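You operate a simulated robot arm through the tools that you are given. There is no shell and no other tool. Be economical: measure what you need, move in short steps, check, and stop when the job is done.

The job below is to be done with a simulated robot arm. You get a single attempt, and the scene is never put back.

Task
Stack the small box marked "Seals" from the top of the packing table on top of the small box labelled "Cores". Take the motor on the top of the packing table and put it away in the inside of the salvage tray. Open the belt drawer, put the blue relay from the black tray on the left end of the belt drawer, then shut the drawer. Take the purple bottle and put it in the inside of the parts tray. The order is free. Set down upright: motor, blue relay, purple bottle.

It is judged by the outcome, as a careful person would: the job done as asked, and still so three seconds after it is handed in. It fails if anything else is knocked over, pushed out of place, dropped, spilled or broken. Lids that push on must go on centred and level and be pressed home; caps that screw on are set level and turned clockwise until they are tight.

Robot
A 6-joint arm with a two-finger gripper on a trunk, on a base that drives. Base frame: it is fixed to the floor where the robot stands at the start and does not move with it; the origin is under the middle of the robot, x ahead of it, y to its left, z up; the surface under the hand at the start is at about z = 800. Units: mm, degrees, N and s.
With the tool pointing down near the work surface it reaches from about 200 to 460 mm from the robot's upright axis, wherever it stands. Its first joint turns from -115.0 to 115.0 degrees. Places, roughly: belt drawer [-1400, -1500, 800]; blue relay [500, -1500, 1000]; inside of the parts tray (19x15 cm) [-1320, -5600, 440]; inside of the salvage tray (24x17 cm) [400, -7640, 880]; left end of the belt drawer [-1400, -1700, 700]; motor [500, -250, 750]; purple bottle [750, -1750, 1000]; small box [500, 0, 750]. Payload 2.1 kg.
Tool frame: the origin (TCP) lies between the finger pads and is the grasp point; the fingertips stand 20 mm ahead of it; z points along the fingers, y is the line along which they close. The gripper opens to 100 mm. The gripper's body begins 63 mm behind the TCP.
Orientation is that of the tool frame in the base frame, as [roll, pitch, yaw] about the fixed x, y, z axes, in that order (R = Rz(yaw) Ry(pitch) Rx(roll)). With the fingers straight down and closing along the base's y, the tool's x points along the base's -x, its y along +y and its z along -z.

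Tools
- The arm moves only by the tool send_rows. Its arguments are lists of equal length, an entry for each row: "gripper": the gripper command, from -1 (shut) to 1 (fully open), values between in proportion; "dp": the shift along the tool's x, y, z in mm, a list of three; "rot": the turn, a rotation vector about the tool's x, y, z in degrees, a list of three. In form: {"gripper": [gripper, ...], "dp": [[tx, ty, tz], ...], "rot": [[wx, wy, wz], ...]}. A call has 1 to 8 rows; each row is the pose to reach, as a shift and turn from the pose commanded when the call began, along the tool's axes at that moment. Each row takes 0.2 s and may step no farther than 50 mm and 8.6 degrees from the row before; otherwise, or with a gripper value out of range, the whole call is refused. Where a pose cannot be reached the arm comes as near as it can. A force on the tool above 40 N (or 10 N above the force at the start of the call, whichever is more), or a blocked arm, ends the call early, and 0.2 s more pass. The fingers move at their own pace (about 153 mm/s each) and stop on an object; they squeeze with about 37 N. The grip force told is the motor's: it shows also when the fingers shut on nothing. Time passes only in rows, and 0.2 s behind the last, so rows that repeat a pose let the fingers close. The reply holds the time, the measured pose of the TCP, the force on the tool along the base axes, the opening and the grip force, in the units named above and with some noise, with the torque about the TCP (base axes, N m) and any sound that the robot's microphone picked up.
- Cameras (640 x 400 px; columns grow to the right, rows downward): "scene" is now at [2.2, 109.1, 1625.5]; the picture's right is [-0.41, -0.91, 0.00], its down [-0.71, 0.32, -0.63] and it looks along [0.58, -0.26, -0.77] (base axes); focal length 290 px, centre (320, 200). "wrist" rides on the gripper at [70, -19, -99] in the tool frame; the picture's right is [0.26, 0.97, 0.00], its down [-0.75, 0.20, -0.63] and it looks along [-0.61, 0.16, 0.78] (tool axes); focal length 230 px, centre (320, 200).
- snapshot(camera): a new picture of that camera. It takes no simulated time.
- raise_lower(by): slides the trunk up (or, below 0, down) by that many mm; the arm and the scene camera ride with it, the base frame stays. It gives what a move gives, with no picture.
- steer(legs): drives the robot by 1 to 6 legs, each [ahead, turn to the left] in mm and degrees, along the robot's own axes; the way and the turn of a leg run together, so that a leg with both is an arc; at most 1500 mm and 180 degrees a leg. The arm and the cameras ride along, it lands a little off, and it stops where it bumps. It gives what a move gives.
- turn_head(pan, tilt): turns the head with the scene camera to pan (to the left, within 155 degrees either way) and tilt (down, from -29 to 69), counted from straight ahead of the robot. It gives what a move gives.
- point_at(camera, pixels): for up to 12 pixels [column, row] of the newest picture of that camera ("zoom" is the newest enlarged one), the place [x, y, z] in the base frame of the surface seen there, good to about 2 mm, but the place of the scene camera against the robot may be out by one fixed shift of up to 25 mm in any direction. It takes no simulated time.
- zoom(camera, box): a new picture of the part [left, top, right, bottom] of that camera's present view, enlarged. It takes no simulated time.
- sign_off(): hands the job in; it is judged then, once.

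Keep the steps short. Do not move on a guess: measure, check each grasp and each placing, and mend mistakes. In all there are 110 turns and 78 pictures (those below and enlarged ones count). Leave the gripper open and the arm clear of the work at the hand-in unless told otherwise, and finish with a single line.

The tools are called after ">>>" by a JSON object that holds its "op" and its "data". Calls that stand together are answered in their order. send_rows: Moves the arm, as the interface text tells. Its arguments: {"type":"object","properties":{"gripper":{"type":"array"},"dp":{"type":"array"},"rot":{"type":"array"}},"required":["gripper","dp","rot"]} The other tools are called the same way: raise_lower (by) slides the trunk up or down; steer (legs) drives the base; turn_head (pan, tilt) turns the head that bears the scene camera; snapshot (camera) takes a picture; point_at (camera, pixels) gives the place of the surface under pixels of a picture; zoom (camera, box) takes an enlarged picture of a part of a camera's view; sign_off () hands the job in.

At the start:

```text
t: 0.0
eef_pos: [382.6, -34.0, 1089.3]
tcp_rot: [180.0, 0.1, 179.9]
force: [-0.8, 0.3, 0.1]
ft_torque: [0.04, -0.02, 0.03]
gripper_width: 100.1
grasp_force: 0.1
trunk travel left (down, up): [-825.0, 165.0]
robot x, y, heading: [-1.3, 1.9, -0.2]
head pan, tilt: [-24.1, 50.7]
```

scene: 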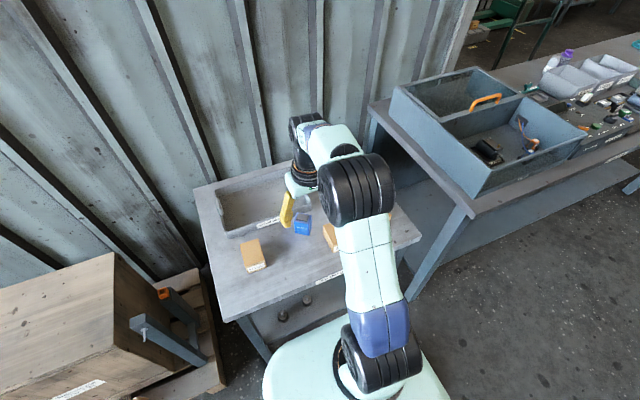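
wrist: 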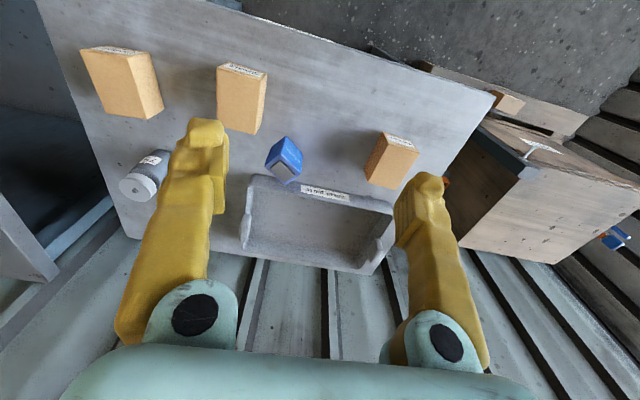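

The wrist view shows three small boxes, a grey motor and a blue block on the packing table. I'll enlarge the boxes to read their labels.

>>> {"op": "zoom", "data": {"camera": "wrist", "box": [70, 30, 290, 210]}}

>>> {"op": "zoom", "data": {"camera": "wrist", "box": [260, 110, 440, 220]}}

>>> {"op": "point_at", "data": {"camera": "wrist", "pixels": [[126, 87], [243, 100], [390, 163], [110, 51], [242, 69], [401, 141], [146, 178], [153, 160], [284, 155], [200, 240]]}}

```text
2.22 times, centred on (180, 120) of wrist
```

zoom: 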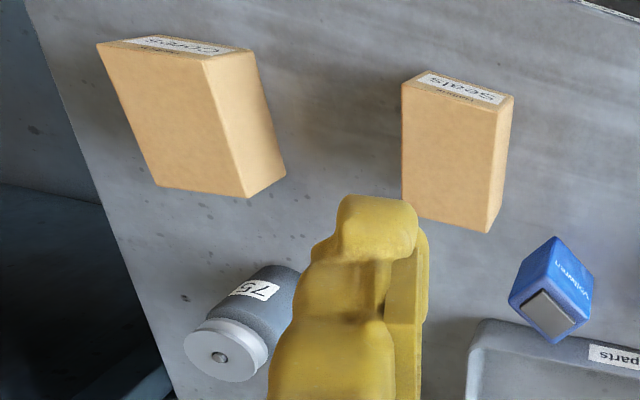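

```text
3.56 times, centred on (350, 165) of wrist
```

zoom: 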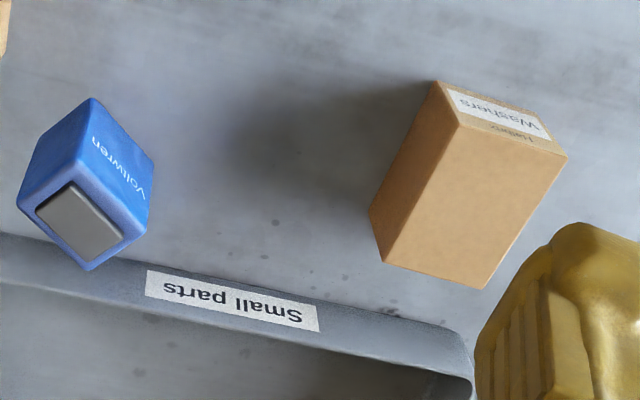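

```text
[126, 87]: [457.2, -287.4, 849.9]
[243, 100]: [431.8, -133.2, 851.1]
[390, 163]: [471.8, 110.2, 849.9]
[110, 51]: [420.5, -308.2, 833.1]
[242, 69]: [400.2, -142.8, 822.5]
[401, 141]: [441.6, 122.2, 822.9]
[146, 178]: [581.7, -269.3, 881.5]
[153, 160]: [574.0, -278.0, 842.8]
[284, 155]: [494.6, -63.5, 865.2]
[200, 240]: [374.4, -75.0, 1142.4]
```

The middle box is Seals and the leftmost in the picture is Cores. The motor stands upright with its disc up. I'll measure the top corners of both boxes and the motor's disc.

>>> {"op": "point_at", "data": {"camera": "wrist", "pixels": [[219.5, 71], [257, 81], [253, 131], [219, 124.5], [83, 53], [126, 58], [144.5, 116], [107.5, 112], [134, 191], [120, 187], [155, 187], [250, 55]]}}

>>> {"op": "zoom", "data": {"camera": "wrist", "box": [100, 140, 190, 210]}}

```text
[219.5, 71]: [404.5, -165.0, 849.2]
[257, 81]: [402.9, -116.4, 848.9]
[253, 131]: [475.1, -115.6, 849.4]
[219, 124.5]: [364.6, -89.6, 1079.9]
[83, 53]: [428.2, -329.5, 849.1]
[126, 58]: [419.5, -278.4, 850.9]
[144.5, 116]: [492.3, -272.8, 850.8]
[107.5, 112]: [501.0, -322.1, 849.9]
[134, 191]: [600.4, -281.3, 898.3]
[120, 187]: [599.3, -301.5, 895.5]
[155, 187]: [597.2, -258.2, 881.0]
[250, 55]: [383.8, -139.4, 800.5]
```

```text
5.71 times, centred on (145, 175) of wrist
```

zoom: 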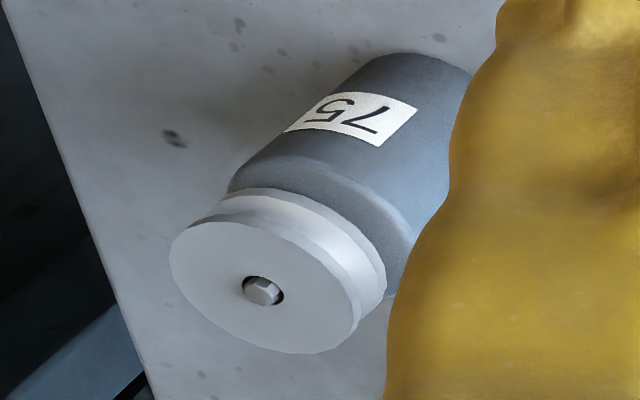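

Both boxes are measured, but the targets are beyond the 460 mm reach. I'll look down at the base and the table edge to see how much room there is to drive closer.

>>> {"op": "point_at", "data": {"camera": "wrist", "pixels": [[215, 6], [350, 48], [485, 96], [60, 50], [110, 225]]}}

>>> {"op": "turn_head", "data": {"pan": -50, "tilt": 60}}

>>> {"op": "snapshot", "data": {"camera": "scene"}}

```text
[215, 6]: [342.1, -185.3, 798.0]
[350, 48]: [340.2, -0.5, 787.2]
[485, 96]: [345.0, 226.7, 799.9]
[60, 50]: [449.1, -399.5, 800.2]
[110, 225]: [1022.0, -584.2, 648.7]
```

```text
t: 0.9
eef_pos: [382.4, -34.1, 1090.1]
tcp_rot: [180.0, -0.1, -179.9]
force: [-0.7, -0.7, -0.6]
ft_torque: [-0.01, 0.02, -0.01]
gripper_width: 100.0
grasp_force: 0.1
trunk travel left (down, up): [-825.0, 165.0]
robot x, y, heading: [-0.3, 1.2, -0.0]
head pan, tilt: [-50.0, 60.0]
```

```text
72 pictures are left
```

scene: 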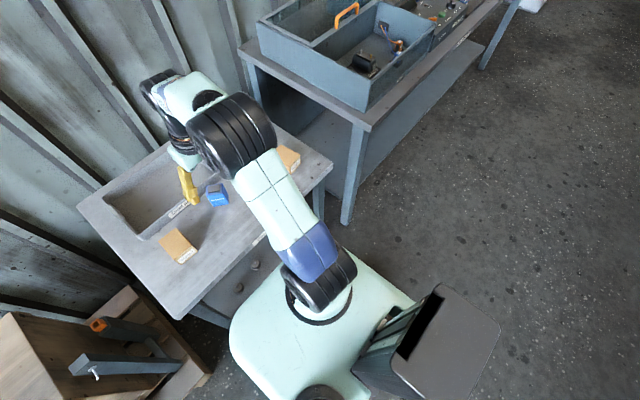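

I'll measure the base outline, the table edges, the neighbouring bench and the black box on the robot's right.

>>> {"op": "point_at", "data": {"camera": "scene", "pixels": [[232, 340], [360, 255], [412, 300], [320, 310], [430, 300], [495, 320], [345, 222], [372, 122], [328, 170], [360, 340], [275, 395], [255, 265]]}}

```text
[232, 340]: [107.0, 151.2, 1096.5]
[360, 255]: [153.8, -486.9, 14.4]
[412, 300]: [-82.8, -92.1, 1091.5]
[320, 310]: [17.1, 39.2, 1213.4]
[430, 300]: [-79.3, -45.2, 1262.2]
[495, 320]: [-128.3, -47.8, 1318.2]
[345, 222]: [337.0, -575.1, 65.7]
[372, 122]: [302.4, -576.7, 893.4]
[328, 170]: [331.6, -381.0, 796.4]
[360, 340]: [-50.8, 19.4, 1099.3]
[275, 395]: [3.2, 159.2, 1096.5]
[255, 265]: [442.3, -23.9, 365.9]
```

Only the trunk carriage is visible, not the floor base. Before driving, I'll tilt the wrist camera back toward the robot to see the gap between base and table.

>>> {"op": "send_rows", "data": {"gripper": [1, 1, 1, 1, 1], "dp": [[30, 0, 0], [60, 0, 0], [90, 0, 0], [110, 0, 0], [110, 0, 0]], "rot": [[0, 8, 0], [0, 16, 0], [0, 24, 0], [0, 32, 0], [0, 40, 0]]}}

>>> {"op": "snapshot", "data": {"camera": "wrist"}}

```text
t: 2.1
eef_pos: [274.5, -35.0, 1088.6]
tcp_rot: [-179.9, -40.3, -180.0]
force: [0.4, 0.6, 0.3]
ft_torque: [0.05, 0.02, -0.02]
gripper_width: 99.9
grasp_force: 0.1
trunk travel left (down, up): [-825.0, 165.0]
robot x, y, heading: [-1.1, -3.6, -0.1]
head pan, tilt: [-50.0, 60.0]
```

```text
71 pictures are left
```

wrist: 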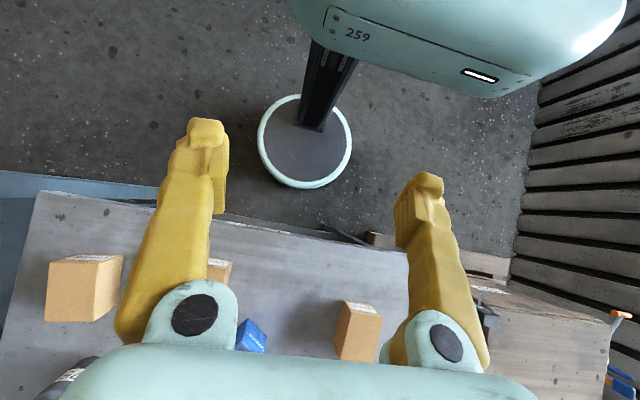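

The base is a small round disc on a column. I'll measure its edges.

>>> {"op": "point_at", "data": {"camera": "wrist", "pixels": [[303, 187], [260, 145], [350, 145], [300, 97], [317, 125], [420, 60], [310, 35], [500, 90], [400, 245]]}}

```text
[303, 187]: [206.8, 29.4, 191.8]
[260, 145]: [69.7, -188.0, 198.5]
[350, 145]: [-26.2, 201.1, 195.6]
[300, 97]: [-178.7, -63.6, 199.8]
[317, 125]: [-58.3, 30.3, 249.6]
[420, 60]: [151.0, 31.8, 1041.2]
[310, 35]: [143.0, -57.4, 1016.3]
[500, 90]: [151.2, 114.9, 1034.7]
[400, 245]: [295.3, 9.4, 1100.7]
```

The base disc has a radius of about 207 mm. The table front is at x≈342, so I can stand at about (120, -270). I'll return the tool to vertical, then turn right, drive, and turn back.

>>> {"op": "send_rows", "data": {"gripper": [1, 1, 1, 1, 1], "dp": [[0, 0, 0], [0, 0, 0], [0, 0, 0], [0, 0, 0], [0, 0, 0]], "rot": [[0, -8, 0], [0, -16, 0], [0, -24, 0], [0, -32, 0], [0, -40, 0]]}}

>>> {"op": "steer", "data": {"legs": [[0, -68], [288, 0], [0, 68]]}}

>>> {"op": "snapshot", "data": {"camera": "wrist"}}

```text
t: 3.3
eef_pos: [271.5, -33.9, 1089.2]
tcp_rot: [180.0, 0.2, 180.0]
force: [0.2, -0.3, -0.5]
ft_torque: [0.01, -0.02, -0.02]
gripper_width: 100.0
grasp_force: 0.1
trunk travel left (down, up): [-825.0, 165.0]
robot x, y, heading: [-1.4, 1.6, -0.0]
head pan, tilt: [-50.0, 60.0]
```

```text
t: 11.2
eef_pos: [380.6, -301.6, 1089.6]
tcp_rot: [180.0, 0.0, 179.8]
force: [0.5, 0.3, 0.7]
ft_torque: [-0.02, 0.02, 0.03]
gripper_width: 100.0
grasp_force: 0.1
trunk travel left (down, up): [-825.0, 165.0]
robot x, y, heading: [107.3, -262.9, 0.2]
head pan, tilt: [-50.0, 60.0]
```

```text
70 pictures are left
```

wrist: 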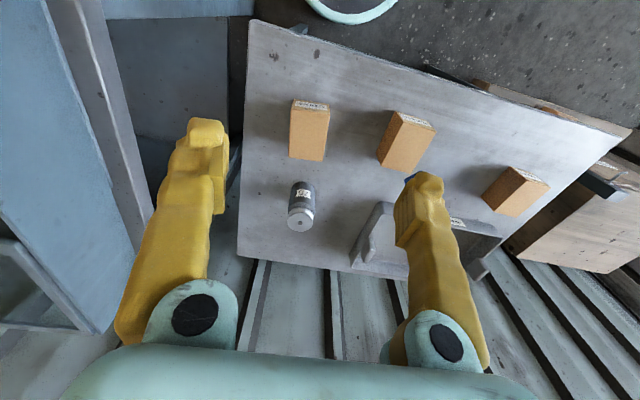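

I'm at (107, -263). I'll enlarge the view of the two boxes and the motor to measure them more exactly.

>>> {"op": "zoom", "data": {"camera": "wrist", "box": [260, 80, 450, 245]}}

```text
2.42 times, centred on (355, 162) of wrist
```

zoom: 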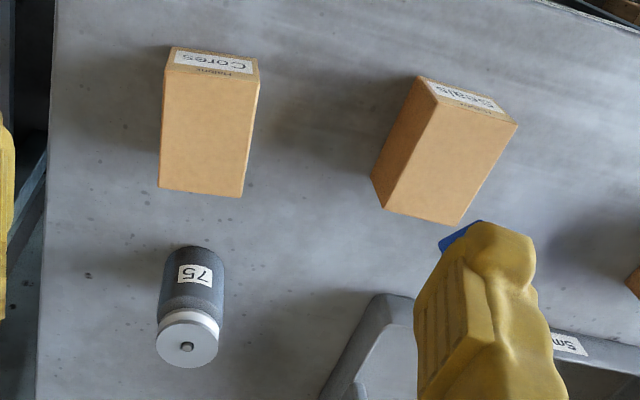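

>>> {"op": "point_at", "data": {"camera": "zoom", "pixels": [[168, 70], [252, 78], [240, 193], [162, 185], [438, 98], [512, 124], [458, 220], [385, 204], [187, 346], [159, 342], [215, 346], [187, 328]]}}

```text
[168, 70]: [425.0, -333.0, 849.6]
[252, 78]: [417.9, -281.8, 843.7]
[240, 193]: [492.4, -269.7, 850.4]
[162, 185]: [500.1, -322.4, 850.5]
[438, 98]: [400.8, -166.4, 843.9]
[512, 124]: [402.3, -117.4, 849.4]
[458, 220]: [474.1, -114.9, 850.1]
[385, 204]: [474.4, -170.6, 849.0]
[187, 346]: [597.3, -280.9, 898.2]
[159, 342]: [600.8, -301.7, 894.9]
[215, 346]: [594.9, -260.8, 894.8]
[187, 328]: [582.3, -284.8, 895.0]
```

Seals is centred at (438, -142) with yaw about 1°, and Cores at (459, -302) with yaw about 8.5°, both with tops at 850. I'll move above Seals and descend in two stages.

>>> {"op": "send_rows", "data": {"gripper": [1, 1, 1, 1, 1, 1], "dp": [[-12, 32, 20], [-24, 64, 50], [-36, 96, 80], [-48, 128, 110], [-57.4, 159.6, 140], [-57.4, 159.6, 140]], "rot": [[0, 0, 0], [0, 0, 0], [0, 0, 0], [0, 0, 0], [0, 0, 0], [0, 0, 0]]}}

>>> {"op": "snapshot", "data": {"camera": "wrist"}}

```text
t: 12.6
eef_pos: [437.5, -143.1, 949.4]
tcp_rot: [180.0, 0.0, 179.7]
force: [0.7, 0.1, 0.3]
ft_torque: [0.04, -0.03, 0.01]
gripper_width: 99.9
grasp_force: 0.0
trunk travel left (down, up): [-825.0, 165.0]
robot x, y, heading: [107.4, -263.1, -0.3]
head pan, tilt: [-50.0, 60.0]
```

```text
68 pictures are left
```

wrist: 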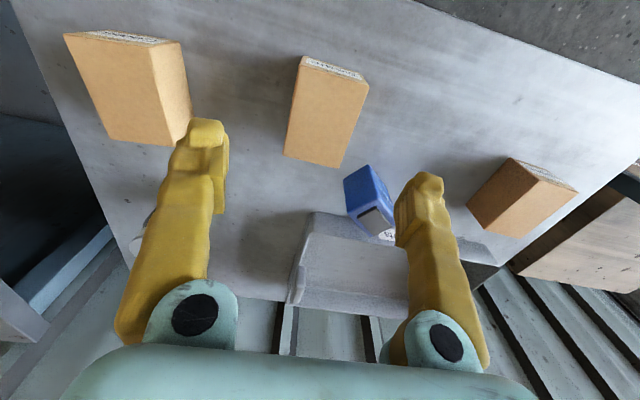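

I'm above Seals. I'll check its corners and the blue block for finger clearance from this closer view.

>>> {"op": "point_at", "data": {"camera": "wrist", "pixels": [[302, 65], [364, 82], [340, 164], [287, 153], [346, 183], [372, 168], [350, 210], [391, 205], [70, 37], [148, 48], [163, 143], [108, 137]]}}

```text
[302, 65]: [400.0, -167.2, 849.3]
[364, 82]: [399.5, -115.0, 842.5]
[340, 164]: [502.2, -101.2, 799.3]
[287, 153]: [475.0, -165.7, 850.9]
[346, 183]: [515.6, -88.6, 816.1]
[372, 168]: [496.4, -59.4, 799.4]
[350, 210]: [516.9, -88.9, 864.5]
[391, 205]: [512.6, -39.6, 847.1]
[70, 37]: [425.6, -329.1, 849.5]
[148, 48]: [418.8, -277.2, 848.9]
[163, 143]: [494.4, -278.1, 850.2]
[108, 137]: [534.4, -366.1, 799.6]
```

Seals is confirmed at (438, -141), and the blue block is clear of the fingers. I'll descend to z=830 and close.

>>> {"op": "send_rows", "data": {"gripper": [1, 1, 1, 1, -1, -1, -1, -1], "dp": [[0, 1, 40], [0, 2, 80], [0, 2, 119], [0, 2, 119], [0, 2, 119], [0, 2, 119], [0, 2, 119], [0, 2, 119]], "rot": [[0, 0, 0], [0, 0, 0], [0, 0, 0], [0, 0, 0], [0, 0, 0], [0, 0, 0], [0, 0, 0], [0, 0, 0]]}}

```text
t: 14.4
eef_pos: [439.1, -139.5, 829.5]
tcp_rot: [179.9, 0.0, 179.8]
force: [0.2, 0.0, 0.1]
ft_torque: [0.02, 0.01, -0.02]
gripper_width: 56.8
grasp_force: 36.7
trunk travel left (down, up): [-825.0, 165.0]
robot x, y, heading: [105.9, -268.2, -0.0]
head pan, tilt: [-50.0, 60.0]
```

Gripped at 56.8 mm. I'll lift, move over Cores and turn the tool to match Cores' 8.5° yaw.

>>> {"op": "send_rows", "data": {"gripper": [-1, -1, -1, -1, -1, -1, -1, -1], "dp": [[0, 0, -40], [0, 0, -85], [-5, -35, -85], [-10, -70, -85], [-16, -105, -85], [-21, -135, -85], [-21, -161, -85], [-21, -161, -85]], "rot": [[0, 0, 0], [0, 0, 0], [0, 0, -2], [0, 0, -4], [0, 0, -6], [0, 0, -8], [0, 0, -8.4], [0, 0, -8.4]]}}

>>> {"op": "snapshot", "data": {"camera": "wrist"}}

```text
t: 16.2
eef_pos: [458.8, -300.7, 914.3]
tcp_rot: [-180.0, 0.0, -171.8]
force: [0.2, 0.6, -1.6]
ft_torque: [0.0, -0.02, 0.0]
gripper_width: 56.8
grasp_force: 36.8
trunk travel left (down, up): [-825.0, 165.0]
robot x, y, heading: [107.0, -261.9, -0.1]
head pan, tilt: [-50.0, 60.0]
```

```text
67 pictures are left
```

wrist: 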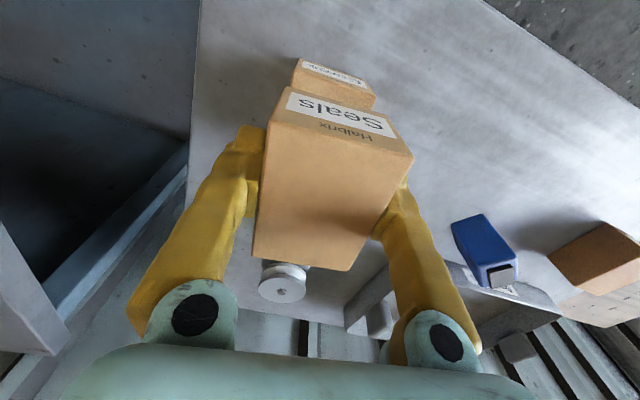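

I'll check the alignment by measuring the corners of the held box and the visible corners of Cores.

>>> {"op": "point_at", "data": {"camera": "wrist", "pixels": [[276, 121], [410, 158], [348, 267], [257, 254], [298, 63], [374, 92]]}}

```text
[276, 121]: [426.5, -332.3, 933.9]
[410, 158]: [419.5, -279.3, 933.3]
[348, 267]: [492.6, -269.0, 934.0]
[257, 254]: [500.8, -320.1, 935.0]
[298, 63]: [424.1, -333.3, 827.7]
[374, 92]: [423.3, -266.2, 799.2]
```

The held box lines up with Cores to within 1–2 mm. I'll lower it until contact, then check before releasing.

>>> {"op": "send_rows", "data": {"gripper": [-1, -1, -1], "dp": [[0, 0, 20], [0, 0, 31], [0, 0, 34.3]], "rot": [[0, 0, 0], [0, 0, 0], [0, 0, 0]]}}

```text
t: 17.0
eef_pos: [459.2, -300.5, 881.1]
tcp_rot: [180.0, 0.0, -171.8]
force: [0.3, -0.1, -1.1]
ft_torque: [0.02, -0.03, 0.02]
gripper_width: 56.9
grasp_force: 37.6
trunk travel left (down, up): [-825.0, 165.0]
robot x, y, heading: [106.8, -268.4, -0.2]
head pan, tilt: [-50.0, 60.0]
```

No contact yet. I'll go 1.5 mm lower, open gently, and retreat upward.

>>> {"op": "send_rows", "data": {"gripper": [-1, -1, 0.3, 0.3, 0.6, 0.6, 0.8, 1], "dp": [[0, 0, 1], [0, 0, 1.5], [0, 0, 1.5], [0, 0, 1.5], [0, 0, -40], [0, 0, -80], [0, 0, -120], [0, 0, -150]], "rot": [[0, 0, 0], [0, 0, 0], [0, 0, 0], [0, 0, 0], [0, 0, 0], [0, 0, 0], [0, 0, 0], [0, 0, 0]]}}

>>> {"op": "snapshot", "data": {"camera": "wrist"}}

```text
t: 18.8
eef_pos: [456.7, -301.4, 1030.1]
tcp_rot: [180.0, 0.0, -171.8]
force: [-0.9, -0.3, 0.0]
ft_torque: [0.01, 0.01, 0.01]
gripper_width: 100.3
grasp_force: 0.0
trunk travel left (down, up): [-825.0, 165.0]
robot x, y, heading: [109.5, -263.5, -0.1]
head pan, tilt: [-50.0, 60.0]
```

```text
66 pictures are left
```

wrist: 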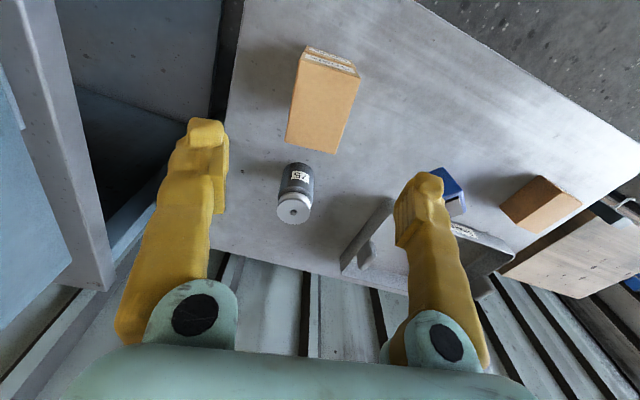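

Seals sits squarely on Cores. Now the motor: I'll enlarge it to measure its centre and diameter.

>>> {"op": "zoom", "data": {"camera": "wrist", "box": [250, 140, 346, 240]}}

```text
4.00 times, centred on (298, 190) of wrist
```

zoom: 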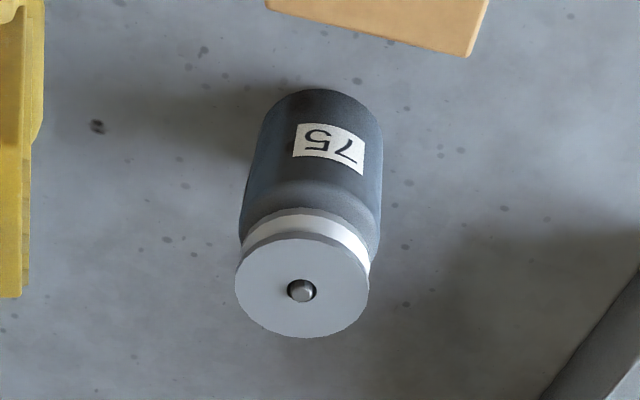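

>>> {"op": "point_at", "data": {"camera": "zoom", "pixels": [[302, 290], [240, 285], [363, 290], [302, 245], [302, 332], [265, 130], [375, 140], [320, 95], [248, 200], [376, 215], [318, 175]]}}

```text
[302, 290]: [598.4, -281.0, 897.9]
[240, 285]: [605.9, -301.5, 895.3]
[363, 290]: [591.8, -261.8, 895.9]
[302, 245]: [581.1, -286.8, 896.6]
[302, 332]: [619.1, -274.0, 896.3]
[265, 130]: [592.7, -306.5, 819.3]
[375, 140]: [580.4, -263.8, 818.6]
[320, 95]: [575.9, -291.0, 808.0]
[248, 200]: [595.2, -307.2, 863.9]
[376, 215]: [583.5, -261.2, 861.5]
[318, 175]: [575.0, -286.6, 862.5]
```

The motor's axis is at (600, -281.5), with a body about 50 mm wide up to z≈865. It is 493 mm from the axis, so I'll reach forward at height first, then lower the trunk to gain reach.

>>> {"op": "send_rows", "data": {"gripper": [1, 1, 1, 1], "dp": [[-35, 2, 0], [-70, 3, 0], [-105, 5, 0], [-105, 5, 0]], "rot": [[0, 0, 3], [0, 0, 6], [0, 0, 8.2], [0, 0, 8.2]]}}

>>> {"op": "raise_lower", "data": {"by": -90}}

```text
t: 19.8
eef_pos: [561.0, -282.3, 1030.7]
tcp_rot: [179.9, 0.0, 179.9]
force: [0.1, 0.1, 0.1]
ft_torque: [-0.01, -0.02, 0.03]
gripper_width: 100.2
grasp_force: 0.1
trunk travel left (down, up): [-825.0, 165.0]
robot x, y, heading: [109.7, -266.6, -0.2]
head pan, tilt: [-50.0, 60.0]
```

```text
t: 21.1
eef_pos: [561.1, -281.7, 940.2]
tcp_rot: [180.0, 0.0, -180.0]
force: [-0.6, 0.5, -0.9]
ft_torque: [0.03, 0.02, 0.06]
gripper_width: 100.2
grasp_force: 0.1
trunk travel left (down, up): [-735.0, 255.0]
robot x, y, heading: [107.9, -267.4, -0.2]
head pan, tilt: [-50.0, 60.0]
```

Tips are at 920, above the motor top (~900). Next I'll move forward to x=600 at this height and see whether it's reached.

>>> {"op": "send_rows", "data": {"gripper": [1, 1, 1], "dp": [[-20, 0, 0], [-39, 0, 0], [-39, 0, 0]], "rot": [[0, 0, 0], [0, 0, 0], [0, 0, 0]]}}

>>> {"op": "snapshot", "data": {"camera": "wrist"}}

```text
t: 21.9
eef_pos: [587.3, -281.0, 937.6]
tcp_rot: [180.0, -0.1, -180.0]
force: [-0.1, -0.1, 0.6]
ft_torque: [-0.03, 0.0, 0.0]
gripper_width: 99.9
grasp_force: 0.0
out of reach, approached as far as the arm can: row 2, 3
trunk travel left (down, up): [-735.0, 255.0]
robot x, y, heading: [108.9, -264.3, 0.0]
head pan, tilt: [-50.0, 60.0]
```

```text
64 pictures are left
```

wrist: 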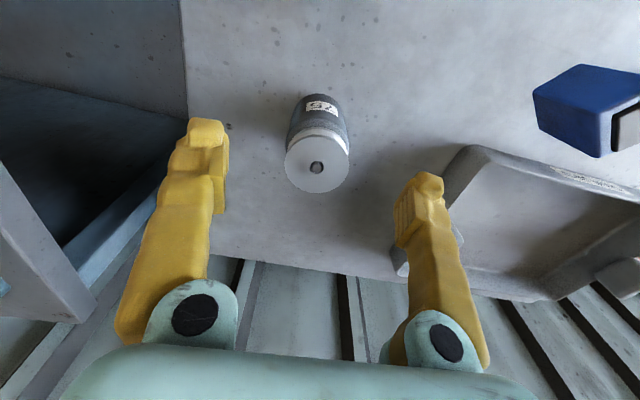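

The arm stops at x=587. Tilting the tool outward about 16° gives the extra reach, and the fingers still close along y, square to the motor's axis.

>>> {"op": "send_rows", "data": {"gripper": [1, 1, 1], "dp": [[0, 0, 0], [0, 0, 0], [0, 0, 0]], "rot": [[0, -8, 0], [0, -16, 0], [0, -16, 0]]}}

```text
t: 22.6
eef_pos: [588.1, -282.0, 938.4]
tcp_rot: [180.0, 16.1, -180.0]
force: [-0.8, -0.3, -0.1]
ft_torque: [-0.04, 0.01, -0.03]
gripper_width: 99.8
grasp_force: 0.0
out of reach, approached as far as the arm can: row 1
trunk travel left (down, up): [-735.0, 255.0]
robot x, y, heading: [106.1, -263.7, -0.4]
head pan, tilt: [-50.0, 60.0]
```

Tilt works. I'll shift to x=600, then go straight down to z≈838.

>>> {"op": "send_rows", "data": {"gripper": [1, 1, 1, 1, 1], "dp": [[-11.5, 0.5, 3.3], [-2.3, 0.5, 35.4], [7, 0.5, 67], [16.2, 0.5, 99.4], [16.2, 0.5, 99.4]], "rot": [[0, 0, 0], [0, 0, 0], [0, 0, 0], [0, 0, 0], [0, 0, 0]]}}

>>> {"op": "snapshot", "data": {"camera": "wrist"}}

```text
t: 23.9
eef_pos: [598.0, -281.6, 838.2]
tcp_rot: [-180.0, 16.0, -180.0]
force: [-0.3, 0.2, 0.2]
ft_torque: [0.0, -0.01, 0.0]
gripper_width: 100.0
grasp_force: 0.1
trunk travel left (down, up): [-735.0, 255.0]
robot x, y, heading: [106.2, -267.3, -0.2]
head pan, tilt: [-50.0, 60.0]
```

```text
63 pictures are left
```

wrist: 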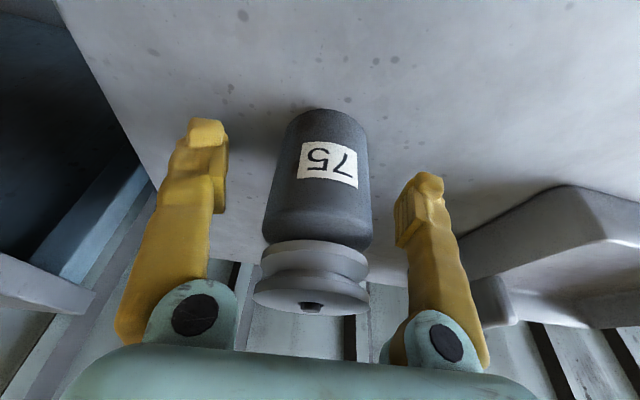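

The palm is very near the motor's pulley, so I'll raise 8 mm and then close.

>>> {"op": "send_rows", "data": {"gripper": [1, 1, -1, -1, -1, -1], "dp": [[-4, 0, -7], [-4, 0, -7], [-4, 0, -7], [-4, 0, -7], [-4, 0, -7], [-4, 0, -7]], "rot": [[0, 0, 0], [0, 0, 0], [0, 0, 0], [0, 0, 0], [0, 0, 0], [0, 0, 0]]}}

```text
t: 25.2
eef_pos: [602.7, -281.3, 846.1]
tcp_rot: [179.9, 15.9, -179.9]
force: [0.8, 0.3, 1.6]
ft_torque: [0.06, 0.0, -0.07]
gripper_width: 50.4
grasp_force: 36.8
trunk travel left (down, up): [-735.0, 255.0]
robot x, y, heading: [110.8, -267.7, -0.4]
head pan, tilt: [-50.0, 60.0]
```

Motor gripped (50.4 mm). I'll lift it straight up, then raise the trunk back by 90.

>>> {"op": "send_rows", "data": {"gripper": [-1, -1, -1, -1], "dp": [[-8, 0, -29], [-16, 0, -58], [-25, 0, -87], [-33, 0, -115]], "rot": [[0, 0, 0], [0, 0, 0], [0, 0, 0], [0, 0, 0]]}}

>>> {"op": "raise_lower", "data": {"by": 120}}

>>> {"op": "snapshot", "data": {"camera": "wrist"}}

```text
t: 26.2
eef_pos: [602.4, -281.5, 966.6]
tcp_rot: [180.0, 16.0, 180.0]
force: [0.7, 0.3, -3.9]
ft_torque: [-0.03, -0.01, -0.01]
gripper_width: 50.3
grasp_force: 36.9
trunk travel left (down, up): [-735.0, 255.0]
robot x, y, heading: [109.2, -265.9, -0.2]
head pan, tilt: [-50.0, 60.0]
```

```text
t: 27.8
eef_pos: [601.7, -280.9, 1086.1]
tcp_rot: [-180.0, 15.8, 179.9]
force: [0.2, -0.9, -3.2]
ft_torque: [0.04, -0.02, 0.02]
gripper_width: 50.6
grasp_force: 36.9
trunk travel left (down, up): [-855.0, 135.0]
robot x, y, heading: [107.9, -267.1, -0.3]
head pan, tilt: [-50.0, 60.0]
```

```text
62 pictures are left
```

wrist: 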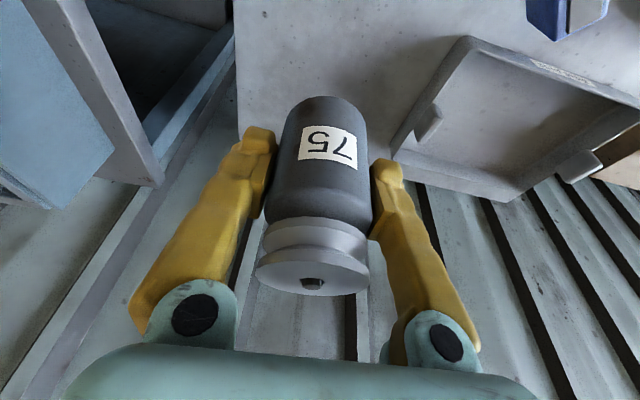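

The motor is held firmly. I'll retract the arm close to the body with the tool vertical and turn the head right to see the way.

>>> {"op": "send_rows", "data": {"gripper": [-1, -1, -1, -1, -1, -1], "dp": [[40, 0, -11], [80, 0, -23], [120, 0, -34], [160, 0, -46], [200, 0, -57], [221, 0, -63]], "rot": [[0, 3, 0], [0, 6, 0], [0, 9, 0], [0, 12, 0], [0, 16, 0], [0, 16, 0]]}}

>>> {"op": "turn_head", "data": {"pan": -90, "tilt": 20}}

>>> {"op": "snapshot", "data": {"camera": "scene"}}

```text
t: 29.1
eef_pos: [369.3, -280.3, 1086.8]
tcp_rot: [179.9, -0.1, 180.0]
force: [-0.3, 0.5, -4.1]
ft_torque: [-0.03, 0.01, 0.01]
gripper_width: 50.4
grasp_force: 37.3
trunk travel left (down, up): [-855.0, 135.0]
robot x, y, heading: [104.2, -270.0, -0.2]
head pan, tilt: [-50.0, 60.0]
```

```text
t: 30.2
eef_pos: [370.7, -282.4, 1087.1]
tcp_rot: [-180.0, 0.0, -180.0]
force: [-0.4, 0.5, -4.0]
ft_torque: [0.02, -0.04, -0.02]
gripper_width: 50.2
grasp_force: 37.1
trunk travel left (down, up): [-855.0, 135.0]
robot x, y, heading: [110.0, -265.0, -0.2]
head pan, tilt: [-90.0, 20.0]
```

```text
61 pictures are left
```

scene: 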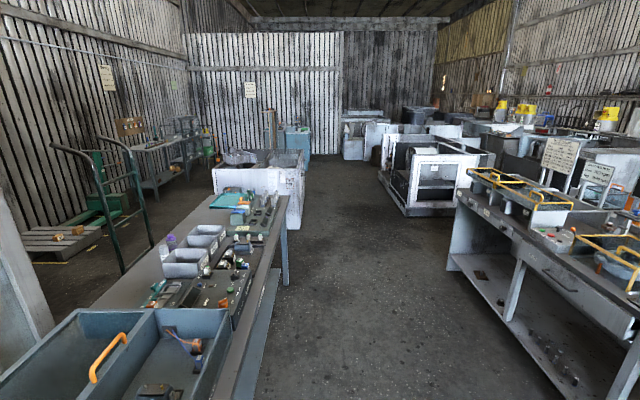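

The aisle ahead is visible. I'll measure the main obstacles and landmarks along it.

>>> {"op": "point_at", "data": {"camera": "scene", "pixels": [[285, 260], [285, 282], [302, 195], [408, 210], [385, 180], [448, 265], [165, 165], [150, 145], [335, 160], [460, 190], [320, 230], [330, 300]]}}

>>> {"op": "zoom", "data": {"camera": "scene", "box": [90, 90, 330, 250]}}

>>> {"op": "zoom", "data": {"camera": "scene", "box": [330, 90, 640, 290]}}

```text
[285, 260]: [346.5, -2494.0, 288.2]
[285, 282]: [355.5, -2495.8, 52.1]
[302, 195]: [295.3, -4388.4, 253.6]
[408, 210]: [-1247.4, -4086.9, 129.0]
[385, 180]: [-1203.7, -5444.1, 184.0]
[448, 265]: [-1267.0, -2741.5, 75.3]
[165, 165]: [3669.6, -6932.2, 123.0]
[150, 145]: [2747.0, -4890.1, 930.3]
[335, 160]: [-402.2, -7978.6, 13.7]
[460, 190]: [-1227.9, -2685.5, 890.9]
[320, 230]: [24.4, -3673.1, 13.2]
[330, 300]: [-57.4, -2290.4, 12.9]
```

```text
2.50 times, centred on (210, 170) of scene
```

zoom: 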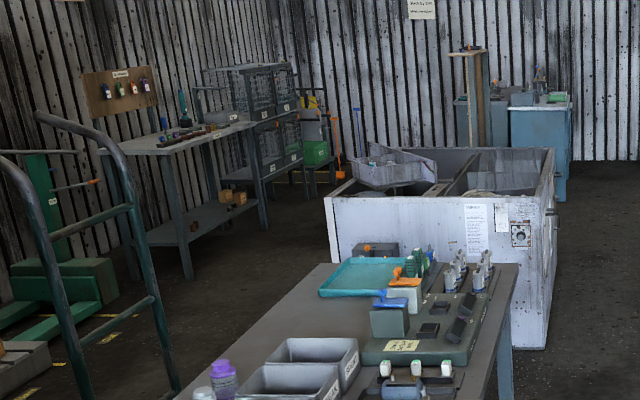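

```text
2.00 times, centred on (485, 190) of scene
```

zoom: 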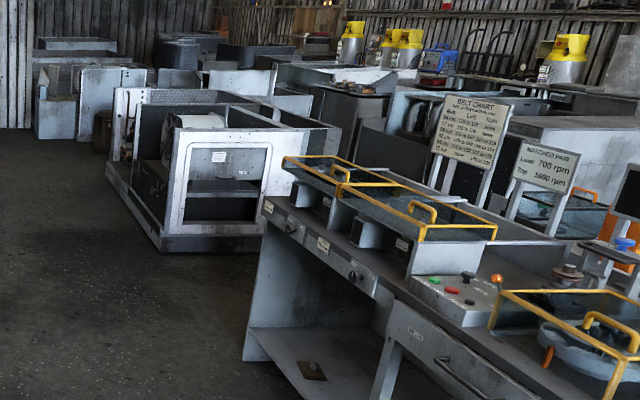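

The aisle is clear between x≈-1200 and 295. The salvage tray is on the far blue cabinet. I'll back off the table, turn right and drive down the middle.

>>> {"op": "steer", "data": {"legs": [[-450, 0], [0, -90], [1500, 0], [1500, 0], [1500, 0], [1500, 0]]}}

>>> {"op": "turn_head", "data": {"pan": 20, "tilt": 25}}

>>> {"op": "snapshot", "data": {"camera": "scene"}}

```text
t: 64.8
eef_pos: [-190.2, -6517.0, 1086.5]
tcp_rot: [180.0, 0.1, 92.4]
force: [0.4, -0.1, -4.3]
ft_torque: [0.02, -0.03, -0.04]
gripper_width: 49.9
grasp_force: 36.6
trunk travel left (down, up): [-855.0, 135.0]
robot x, y, heading: [-186.6, -6253.9, -87.7]
head pan, tilt: [-90.0, 20.0]
```

```text
t: 66.7
eef_pos: [-189.9, -6518.6, 1086.7]
tcp_rot: [-180.0, -0.1, 92.5]
force: [0.6, 0.1, -2.8]
ft_torque: [-0.02, 0.01, 0.0]
gripper_width: 49.8
grasp_force: 36.7
trunk travel left (down, up): [-855.0, 135.0]
robot x, y, heading: [-187.8, -6255.2, -87.7]
head pan, tilt: [20.0, 25.0]
```

```text
58 pictures are left
```

scene: 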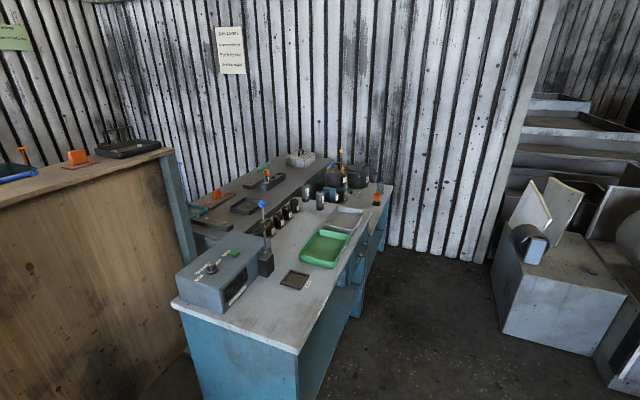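

I've arrived near the cabinet. I'll enlarge to tell the trays apart.

>>> {"op": "zoom", "data": {"camera": "scene", "box": [250, 140, 410, 300]}}

>>> {"op": "point_at", "data": {"camera": "scene", "pixels": [[325, 247], [345, 218], [295, 280], [297, 352], [393, 188], [350, 300], [298, 390], [320, 396]]}}

```text
2.50 times, centred on (330, 220) of scene
```

zoom: 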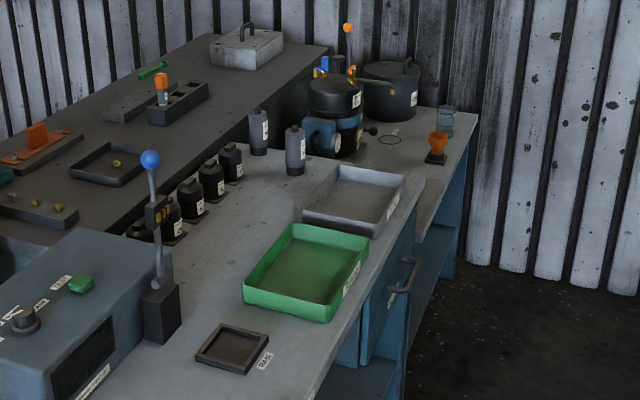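

```text
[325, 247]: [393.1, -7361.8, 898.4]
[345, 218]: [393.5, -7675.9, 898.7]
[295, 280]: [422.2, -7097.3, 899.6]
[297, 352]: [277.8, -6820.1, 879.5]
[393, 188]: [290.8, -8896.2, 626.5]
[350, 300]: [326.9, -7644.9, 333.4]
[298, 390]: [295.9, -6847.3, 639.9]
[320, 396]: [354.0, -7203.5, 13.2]
```

The grey tray at about (394, -7676) matches the salvage tray's place. I'll drive to about (10, -7640) and face it, then read its label from close up.

>>> {"op": "steer", "data": {"legs": [[0, 5.8], [1395, 0], [0, 82]]}}

>>> {"op": "turn_head", "data": {"pan": 0, "tilt": 55}}

>>> {"op": "snapshot", "data": {"camera": "scene"}}

>>> {"op": "snapshot", "data": {"camera": "wrist"}}

```text
t: 77.7
eef_pos: [271.7, -7643.5, 1086.2]
tcp_rot: [-180.0, 0.0, -179.4]
force: [-0.8, -0.1, -3.9]
ft_torque: [0.01, -0.01, -0.04]
gripper_width: 49.9
grasp_force: 36.5
trunk travel left (down, up): [-855.0, 135.0]
robot x, y, heading: [8.7, -7631.4, 0.3]
head pan, tilt: [20.0, 25.0]
```

```text
t: 78.6
eef_pos: [270.9, -7642.3, 1086.4]
tcp_rot: [180.0, 0.0, -179.4]
force: [0.3, -0.2, -3.5]
ft_torque: [0.01, -0.01, -0.01]
gripper_width: 49.6
grasp_force: 37.5
trunk travel left (down, up): [-855.0, 135.0]
robot x, y, heading: [4.2, -7634.2, 0.2]
head pan, tilt: [0.0, 55.0]
```

```text
56 pictures are left
```

scene: 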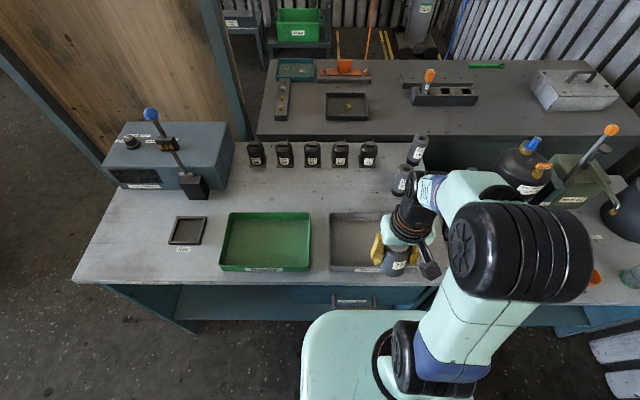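

```text
55 pictures are left
```

wrist: 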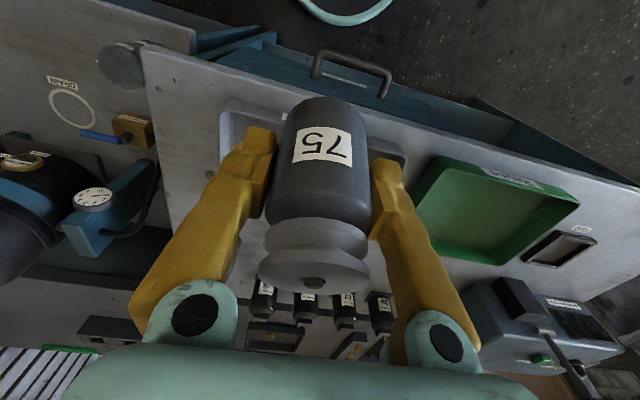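

The grey tray is just ahead, under the hand. I'll read both trays' labels and measure the grey tray.

>>> {"op": "zoom", "data": {"camera": "scene", "box": [215, 200, 395, 290]}}

>>> {"op": "point_at", "data": {"camera": "scene", "pixels": [[330, 215], [330, 270], [355, 240], [390, 213], [312, 214], [310, 270], [222, 268], [401, 180], [419, 150], [265, 240]]}}

>>> {"op": "point_at", "data": {"camera": "wrist", "pixels": [[225, 110], [222, 150], [400, 150], [413, 200], [500, 262], [505, 175], [573, 200]]}}

```text
3.56 times, centred on (305, 245) of scene
```

zoom: 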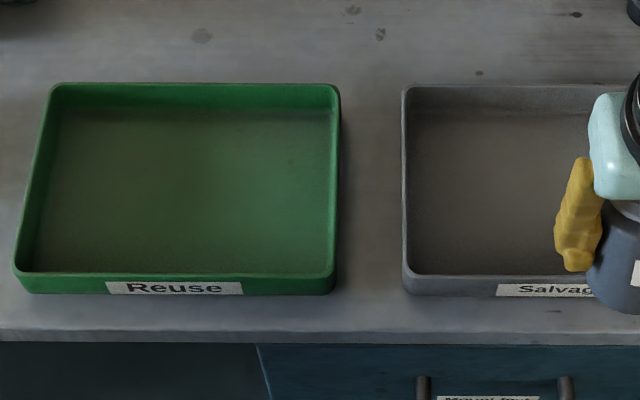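

```text
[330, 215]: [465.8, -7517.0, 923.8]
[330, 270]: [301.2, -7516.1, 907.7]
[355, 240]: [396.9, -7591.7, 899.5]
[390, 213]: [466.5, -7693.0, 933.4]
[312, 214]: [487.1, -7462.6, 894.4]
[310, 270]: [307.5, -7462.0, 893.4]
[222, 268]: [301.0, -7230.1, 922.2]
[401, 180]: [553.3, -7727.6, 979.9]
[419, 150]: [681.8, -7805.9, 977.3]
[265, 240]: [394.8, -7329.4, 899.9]
```

```text
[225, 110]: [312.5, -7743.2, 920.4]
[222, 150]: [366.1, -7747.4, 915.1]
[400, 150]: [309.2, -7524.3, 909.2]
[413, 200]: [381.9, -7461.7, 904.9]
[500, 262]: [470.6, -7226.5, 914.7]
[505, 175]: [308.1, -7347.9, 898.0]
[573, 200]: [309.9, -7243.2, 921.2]
```

The grey tray reads "Salvage". Its rim spans x 310–470 and y -7745 to -7517, so the centre is about (392, -7634). I'll move above it at z=990.

>>> {"op": "send_rows", "data": {"gripper": [-1, -1, -1, -1, -1], "dp": [[-40, 2, 10], [-80, 4, 20], [-121, 6, 50], [-121, 6, 96], [-121, 6, 96]], "rot": [[0, 0, 0], [0, 0, 0], [0, 0, 0], [0, 0, 0], [0, 0, 0]]}}

>>> {"op": "snapshot", "data": {"camera": "wrist"}}

```text
refused: row 3 steps farther than a row can; nothing moved
```

```text
53 pictures are left
```

wrist: 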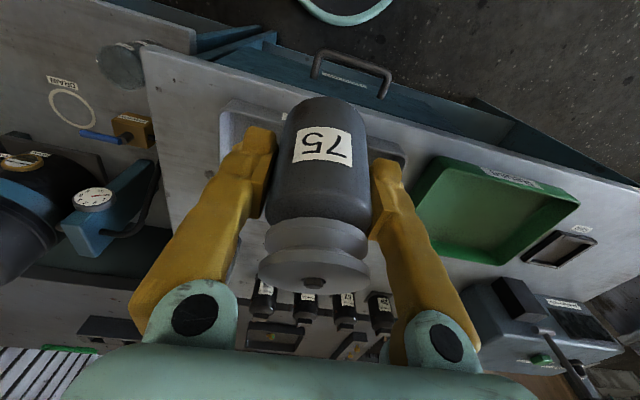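

One row stepped too far. I'll resend with shorter steps.

>>> {"op": "send_rows", "data": {"gripper": [-1, -1, -1, -1, -1, -1], "dp": [[-40, 2, 10], [-80, 4, 20], [-121, 6, 40], [-121, 6, 70], [-121, 6, 96], [-121, 6, 96]], "rot": [[0, 0, 0], [0, 0, 0], [0, 0, 0], [0, 0, 0], [0, 0, 0], [0, 0, 0]]}}

>>> {"op": "snapshot", "data": {"camera": "wrist"}}

```text
t: 80.0
eef_pos: [393.8, -7634.7, 989.5]
tcp_rot: [179.9, -0.1, -179.4]
force: [-0.4, 0.2, -3.3]
ft_torque: [0.01, -0.01, -0.02]
gripper_width: 49.6
grasp_force: 37.4
trunk travel left (down, up): [-855.0, 135.0]
robot x, y, heading: [7.0, -7628.3, 0.4]
head pan, tilt: [0.0, 55.0]
```

```text
52 pictures are left
```

wrist: 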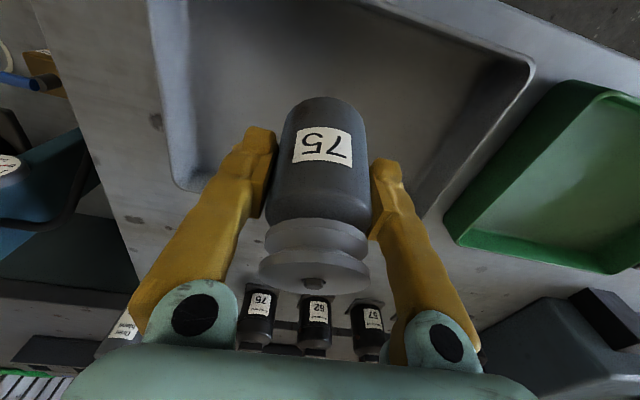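

I'll measure the tray floor and rim around the motor.

>>> {"op": "point_at", "data": {"camera": "wrist", "pixels": [[300, 70], [220, 100], [400, 100], [168, 140], [178, 188], [525, 80], [120, 80], [430, 195]]}}

```text
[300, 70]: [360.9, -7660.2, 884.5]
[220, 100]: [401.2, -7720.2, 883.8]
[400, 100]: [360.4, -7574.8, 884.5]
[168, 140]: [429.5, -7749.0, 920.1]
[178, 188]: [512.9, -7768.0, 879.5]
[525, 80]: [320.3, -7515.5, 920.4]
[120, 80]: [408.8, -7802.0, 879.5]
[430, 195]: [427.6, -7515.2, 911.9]
```

Tray floor is at 884.5, so the TCP should end near 930.5. I'll lower 57 mm first.

>>> {"op": "send_rows", "data": {"gripper": [-1, -1, -1, -1], "dp": [[0, 0, 30], [0, 0, 50], [0, 0, 57], [0, 0, 58]], "rot": [[0, 0, 0], [0, 0, 0], [0, 0, 0], [0, 0, 0]]}}

```text
t: 81.0
eef_pos: [391.3, -7636.5, 933.0]
tcp_rot: [180.0, 0.4, -179.4]
force: [2.8, -1.1, 23.2]
ft_torque: [-0.07, -0.54, -0.01]
gripper_width: 49.9
grasp_force: 36.9
trunk travel left (down, up): [-855.0, 135.0]
robot x, y, heading: [8.0, -7631.0, 0.3]
head pan, tilt: [0.0, 55.0]
```

Contact came 2 mm early with a torque. The motor was gripped with the tool tilted 16°, so with the tool vertical the motor is tilted. I'll lift 25 mm and restore the 16° outward tilt so the motor stands upright.

>>> {"op": "send_rows", "data": {"gripper": [-1, -1, -1, -1, -1], "dp": [[0, 0, -10], [0, 0, -25], [0, 0, -25], [0, 0, -25], [0, 0, -25]], "rot": [[0, 0, 0], [0, 0, 0], [0, -8, 0], [0, -16, 0], [0, -16, 0]]}}

>>> {"op": "zoom", "data": {"camera": "scene", "box": [320, 150, 480, 290]}}

```text
t: 82.2
eef_pos: [392.2, -7634.6, 957.4]
tcp_rot: [-179.8, 16.1, -179.5]
force: [-0.5, 0.4, -4.4]
ft_torque: [-0.03, 0.02, 0.04]
gripper_width: 49.6
grasp_force: 36.9
trunk travel left (down, up): [-855.0, 135.0]
robot x, y, heading: [10.0, -7633.5, 0.6]
head pan, tilt: [0.0, 55.0]
```

```text
2.86 times, centred on (400, 220) of scene
```

zoom: 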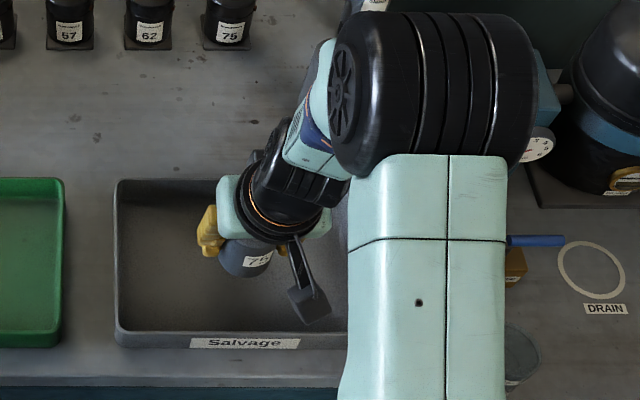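

I'll check that the motor is upright by measuring heights across its pulley in a wrist picture.

>>> {"op": "snapshot", "data": {"camera": "wrist"}}

>>> {"op": "point_at", "data": {"camera": "wrist", "pixels": [[290, 272], [340, 275], [315, 290], [275, 278], [355, 283], [313, 262], [320, 110], [318, 200]]}}

```text
50 pictures are left
```

wrist: 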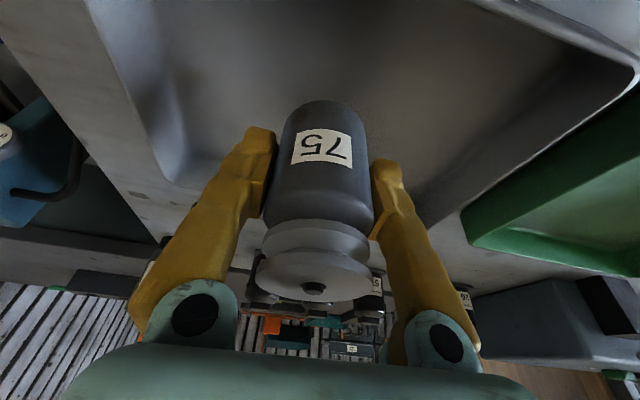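

```text
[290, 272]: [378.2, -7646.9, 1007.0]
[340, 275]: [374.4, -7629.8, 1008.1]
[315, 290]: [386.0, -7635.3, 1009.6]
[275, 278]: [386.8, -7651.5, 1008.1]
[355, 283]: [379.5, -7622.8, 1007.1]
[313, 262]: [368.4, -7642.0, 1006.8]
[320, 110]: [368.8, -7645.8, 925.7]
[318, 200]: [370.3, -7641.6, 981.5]
```

The pulley is level within about 2°. Now I'll lower straight down about 27 mm.

>>> {"op": "send_rows", "data": {"gripper": [-1, -1, -1, -1], "dp": [[4, 0, 14], [6.6, 0, 23], [7.2, 0, 25], [7.4, 0, 25.8]], "rot": [[0, 0, 0], [0, 0, 0], [0, 0, 0], [0, 0, 0]]}}

```text
t: 83.2
eef_pos: [392.7, -7635.1, 929.4]
tcp_rot: [179.9, 16.0, -179.6]
force: [0.4, -0.2, 0.0]
ft_torque: [-0.01, 0.1, -0.02]
gripper_width: 49.7
grasp_force: 36.9
out of reach, approached as far as the arm can: row 1, 2
trunk travel left (down, up): [-855.0, 135.0]
robot x, y, heading: [8.1, -7628.3, 0.2]
head pan, tilt: [0.0, 55.0]
```

The weight is now supported (force 0), so the motor is on the tray floor. I'll open and retreat upward.

>>> {"op": "send_rows", "data": {"gripper": [-0.6, 0.2, 0.7, 1, 1, 1, 1], "dp": [[0, 0, 0], [0, 0, 0], [0, 0, 0], [0, 0, 0], [-8, 0, -30], [-20, 0, -70], [-33, 0, -115]], "rot": [[0, 0, 0], [0, 0, 0], [0, 0, 0], [0, 0, 0], [0, 0, 0], [0, 0, 0], [0, 0, 0]]}}

>>> {"op": "snapshot", "data": {"camera": "wrist"}}

```text
t: 84.8
eef_pos: [391.6, -7635.1, 1050.3]
tcp_rot: [180.0, 16.0, -179.4]
force: [0.2, -0.5, -0.4]
ft_torque: [-0.01, 0.01, -0.03]
gripper_width: 100.1
grasp_force: 0.0
out of reach, approached as far as the arm can: row 5
trunk travel left (down, up): [-855.0, 135.0]
robot x, y, heading: [8.1, -7631.0, 0.3]
head pan, tilt: [0.0, 55.0]
```

```text
49 pictures are left
```

wrist: 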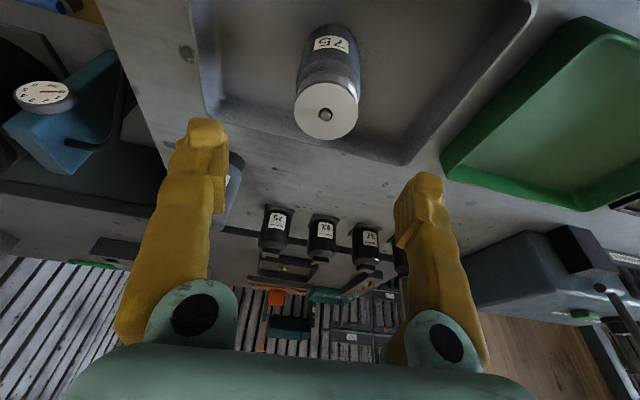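

The motor stands upright inside the salvage tray. I'll retract the arm and drive back up the aisle to y≈-3400, then look at the area behind the bench where the bottle stands.

>>> {"op": "send_rows", "data": {"gripper": [1, 1, 1, 1], "dp": [[0, 0, -38], [35, 0, -50], [70, 0, -60], [104, 0, -71]], "rot": [[0, 0, 0], [0, 5, 0], [0, 10, 0], [0, 16, 0]]}}

>>> {"op": "steer", "data": {"legs": [[-100, 0], [0, 93], [1500, 0], [1500, 0], [1230, 0]]}}

>>> {"op": "turn_head", "data": {"pan": -50, "tilt": 20}}

>>> {"op": "snapshot", "data": {"camera": "scene"}}

```text
t: 85.8
eef_pos: [271.7, -7635.8, 1088.7]
tcp_rot: [180.0, 0.0, -179.4]
force: [0.3, 0.2, -0.3]
ft_torque: [0.01, 0.0, -0.01]
gripper_width: 99.9
grasp_force: 0.1
trunk travel left (down, up): [-855.0, 135.0]
robot x, y, heading: [5.7, -7632.0, 0.2]
head pan, tilt: [0.0, 55.0]
```

```text
t: 110.8
eef_pos: [-325.9, -3147.5, 1088.9]
tcp_rot: [-180.0, 0.0, -86.7]
force: [0.9, -0.4, -0.4]
ft_torque: [-0.01, 0.04, 0.0]
gripper_width: 100.0
grasp_force: 0.1
trunk travel left (down, up): [-855.0, 135.0]
robot x, y, heading: [-316.8, -3415.3, 93.0]
head pan, tilt: [0.0, 55.0]
```

```text
t: 111.9
eef_pos: [-325.8, -3147.8, 1089.1]
tcp_rot: [180.0, 0.0, -86.6]
force: [-0.2, 0.4, -1.1]
ft_torque: [0.03, -0.03, 0.02]
gripper_width: 100.1
grasp_force: 0.0
trunk travel left (down, up): [-855.0, 135.0]
robot x, y, heading: [-318.1, -3408.2, 92.9]
head pan, tilt: [-50.0, 20.0]
```

```text
48 pictures are left
```

scene: 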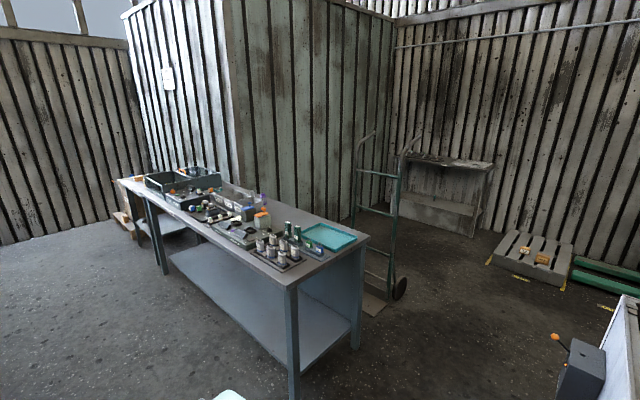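

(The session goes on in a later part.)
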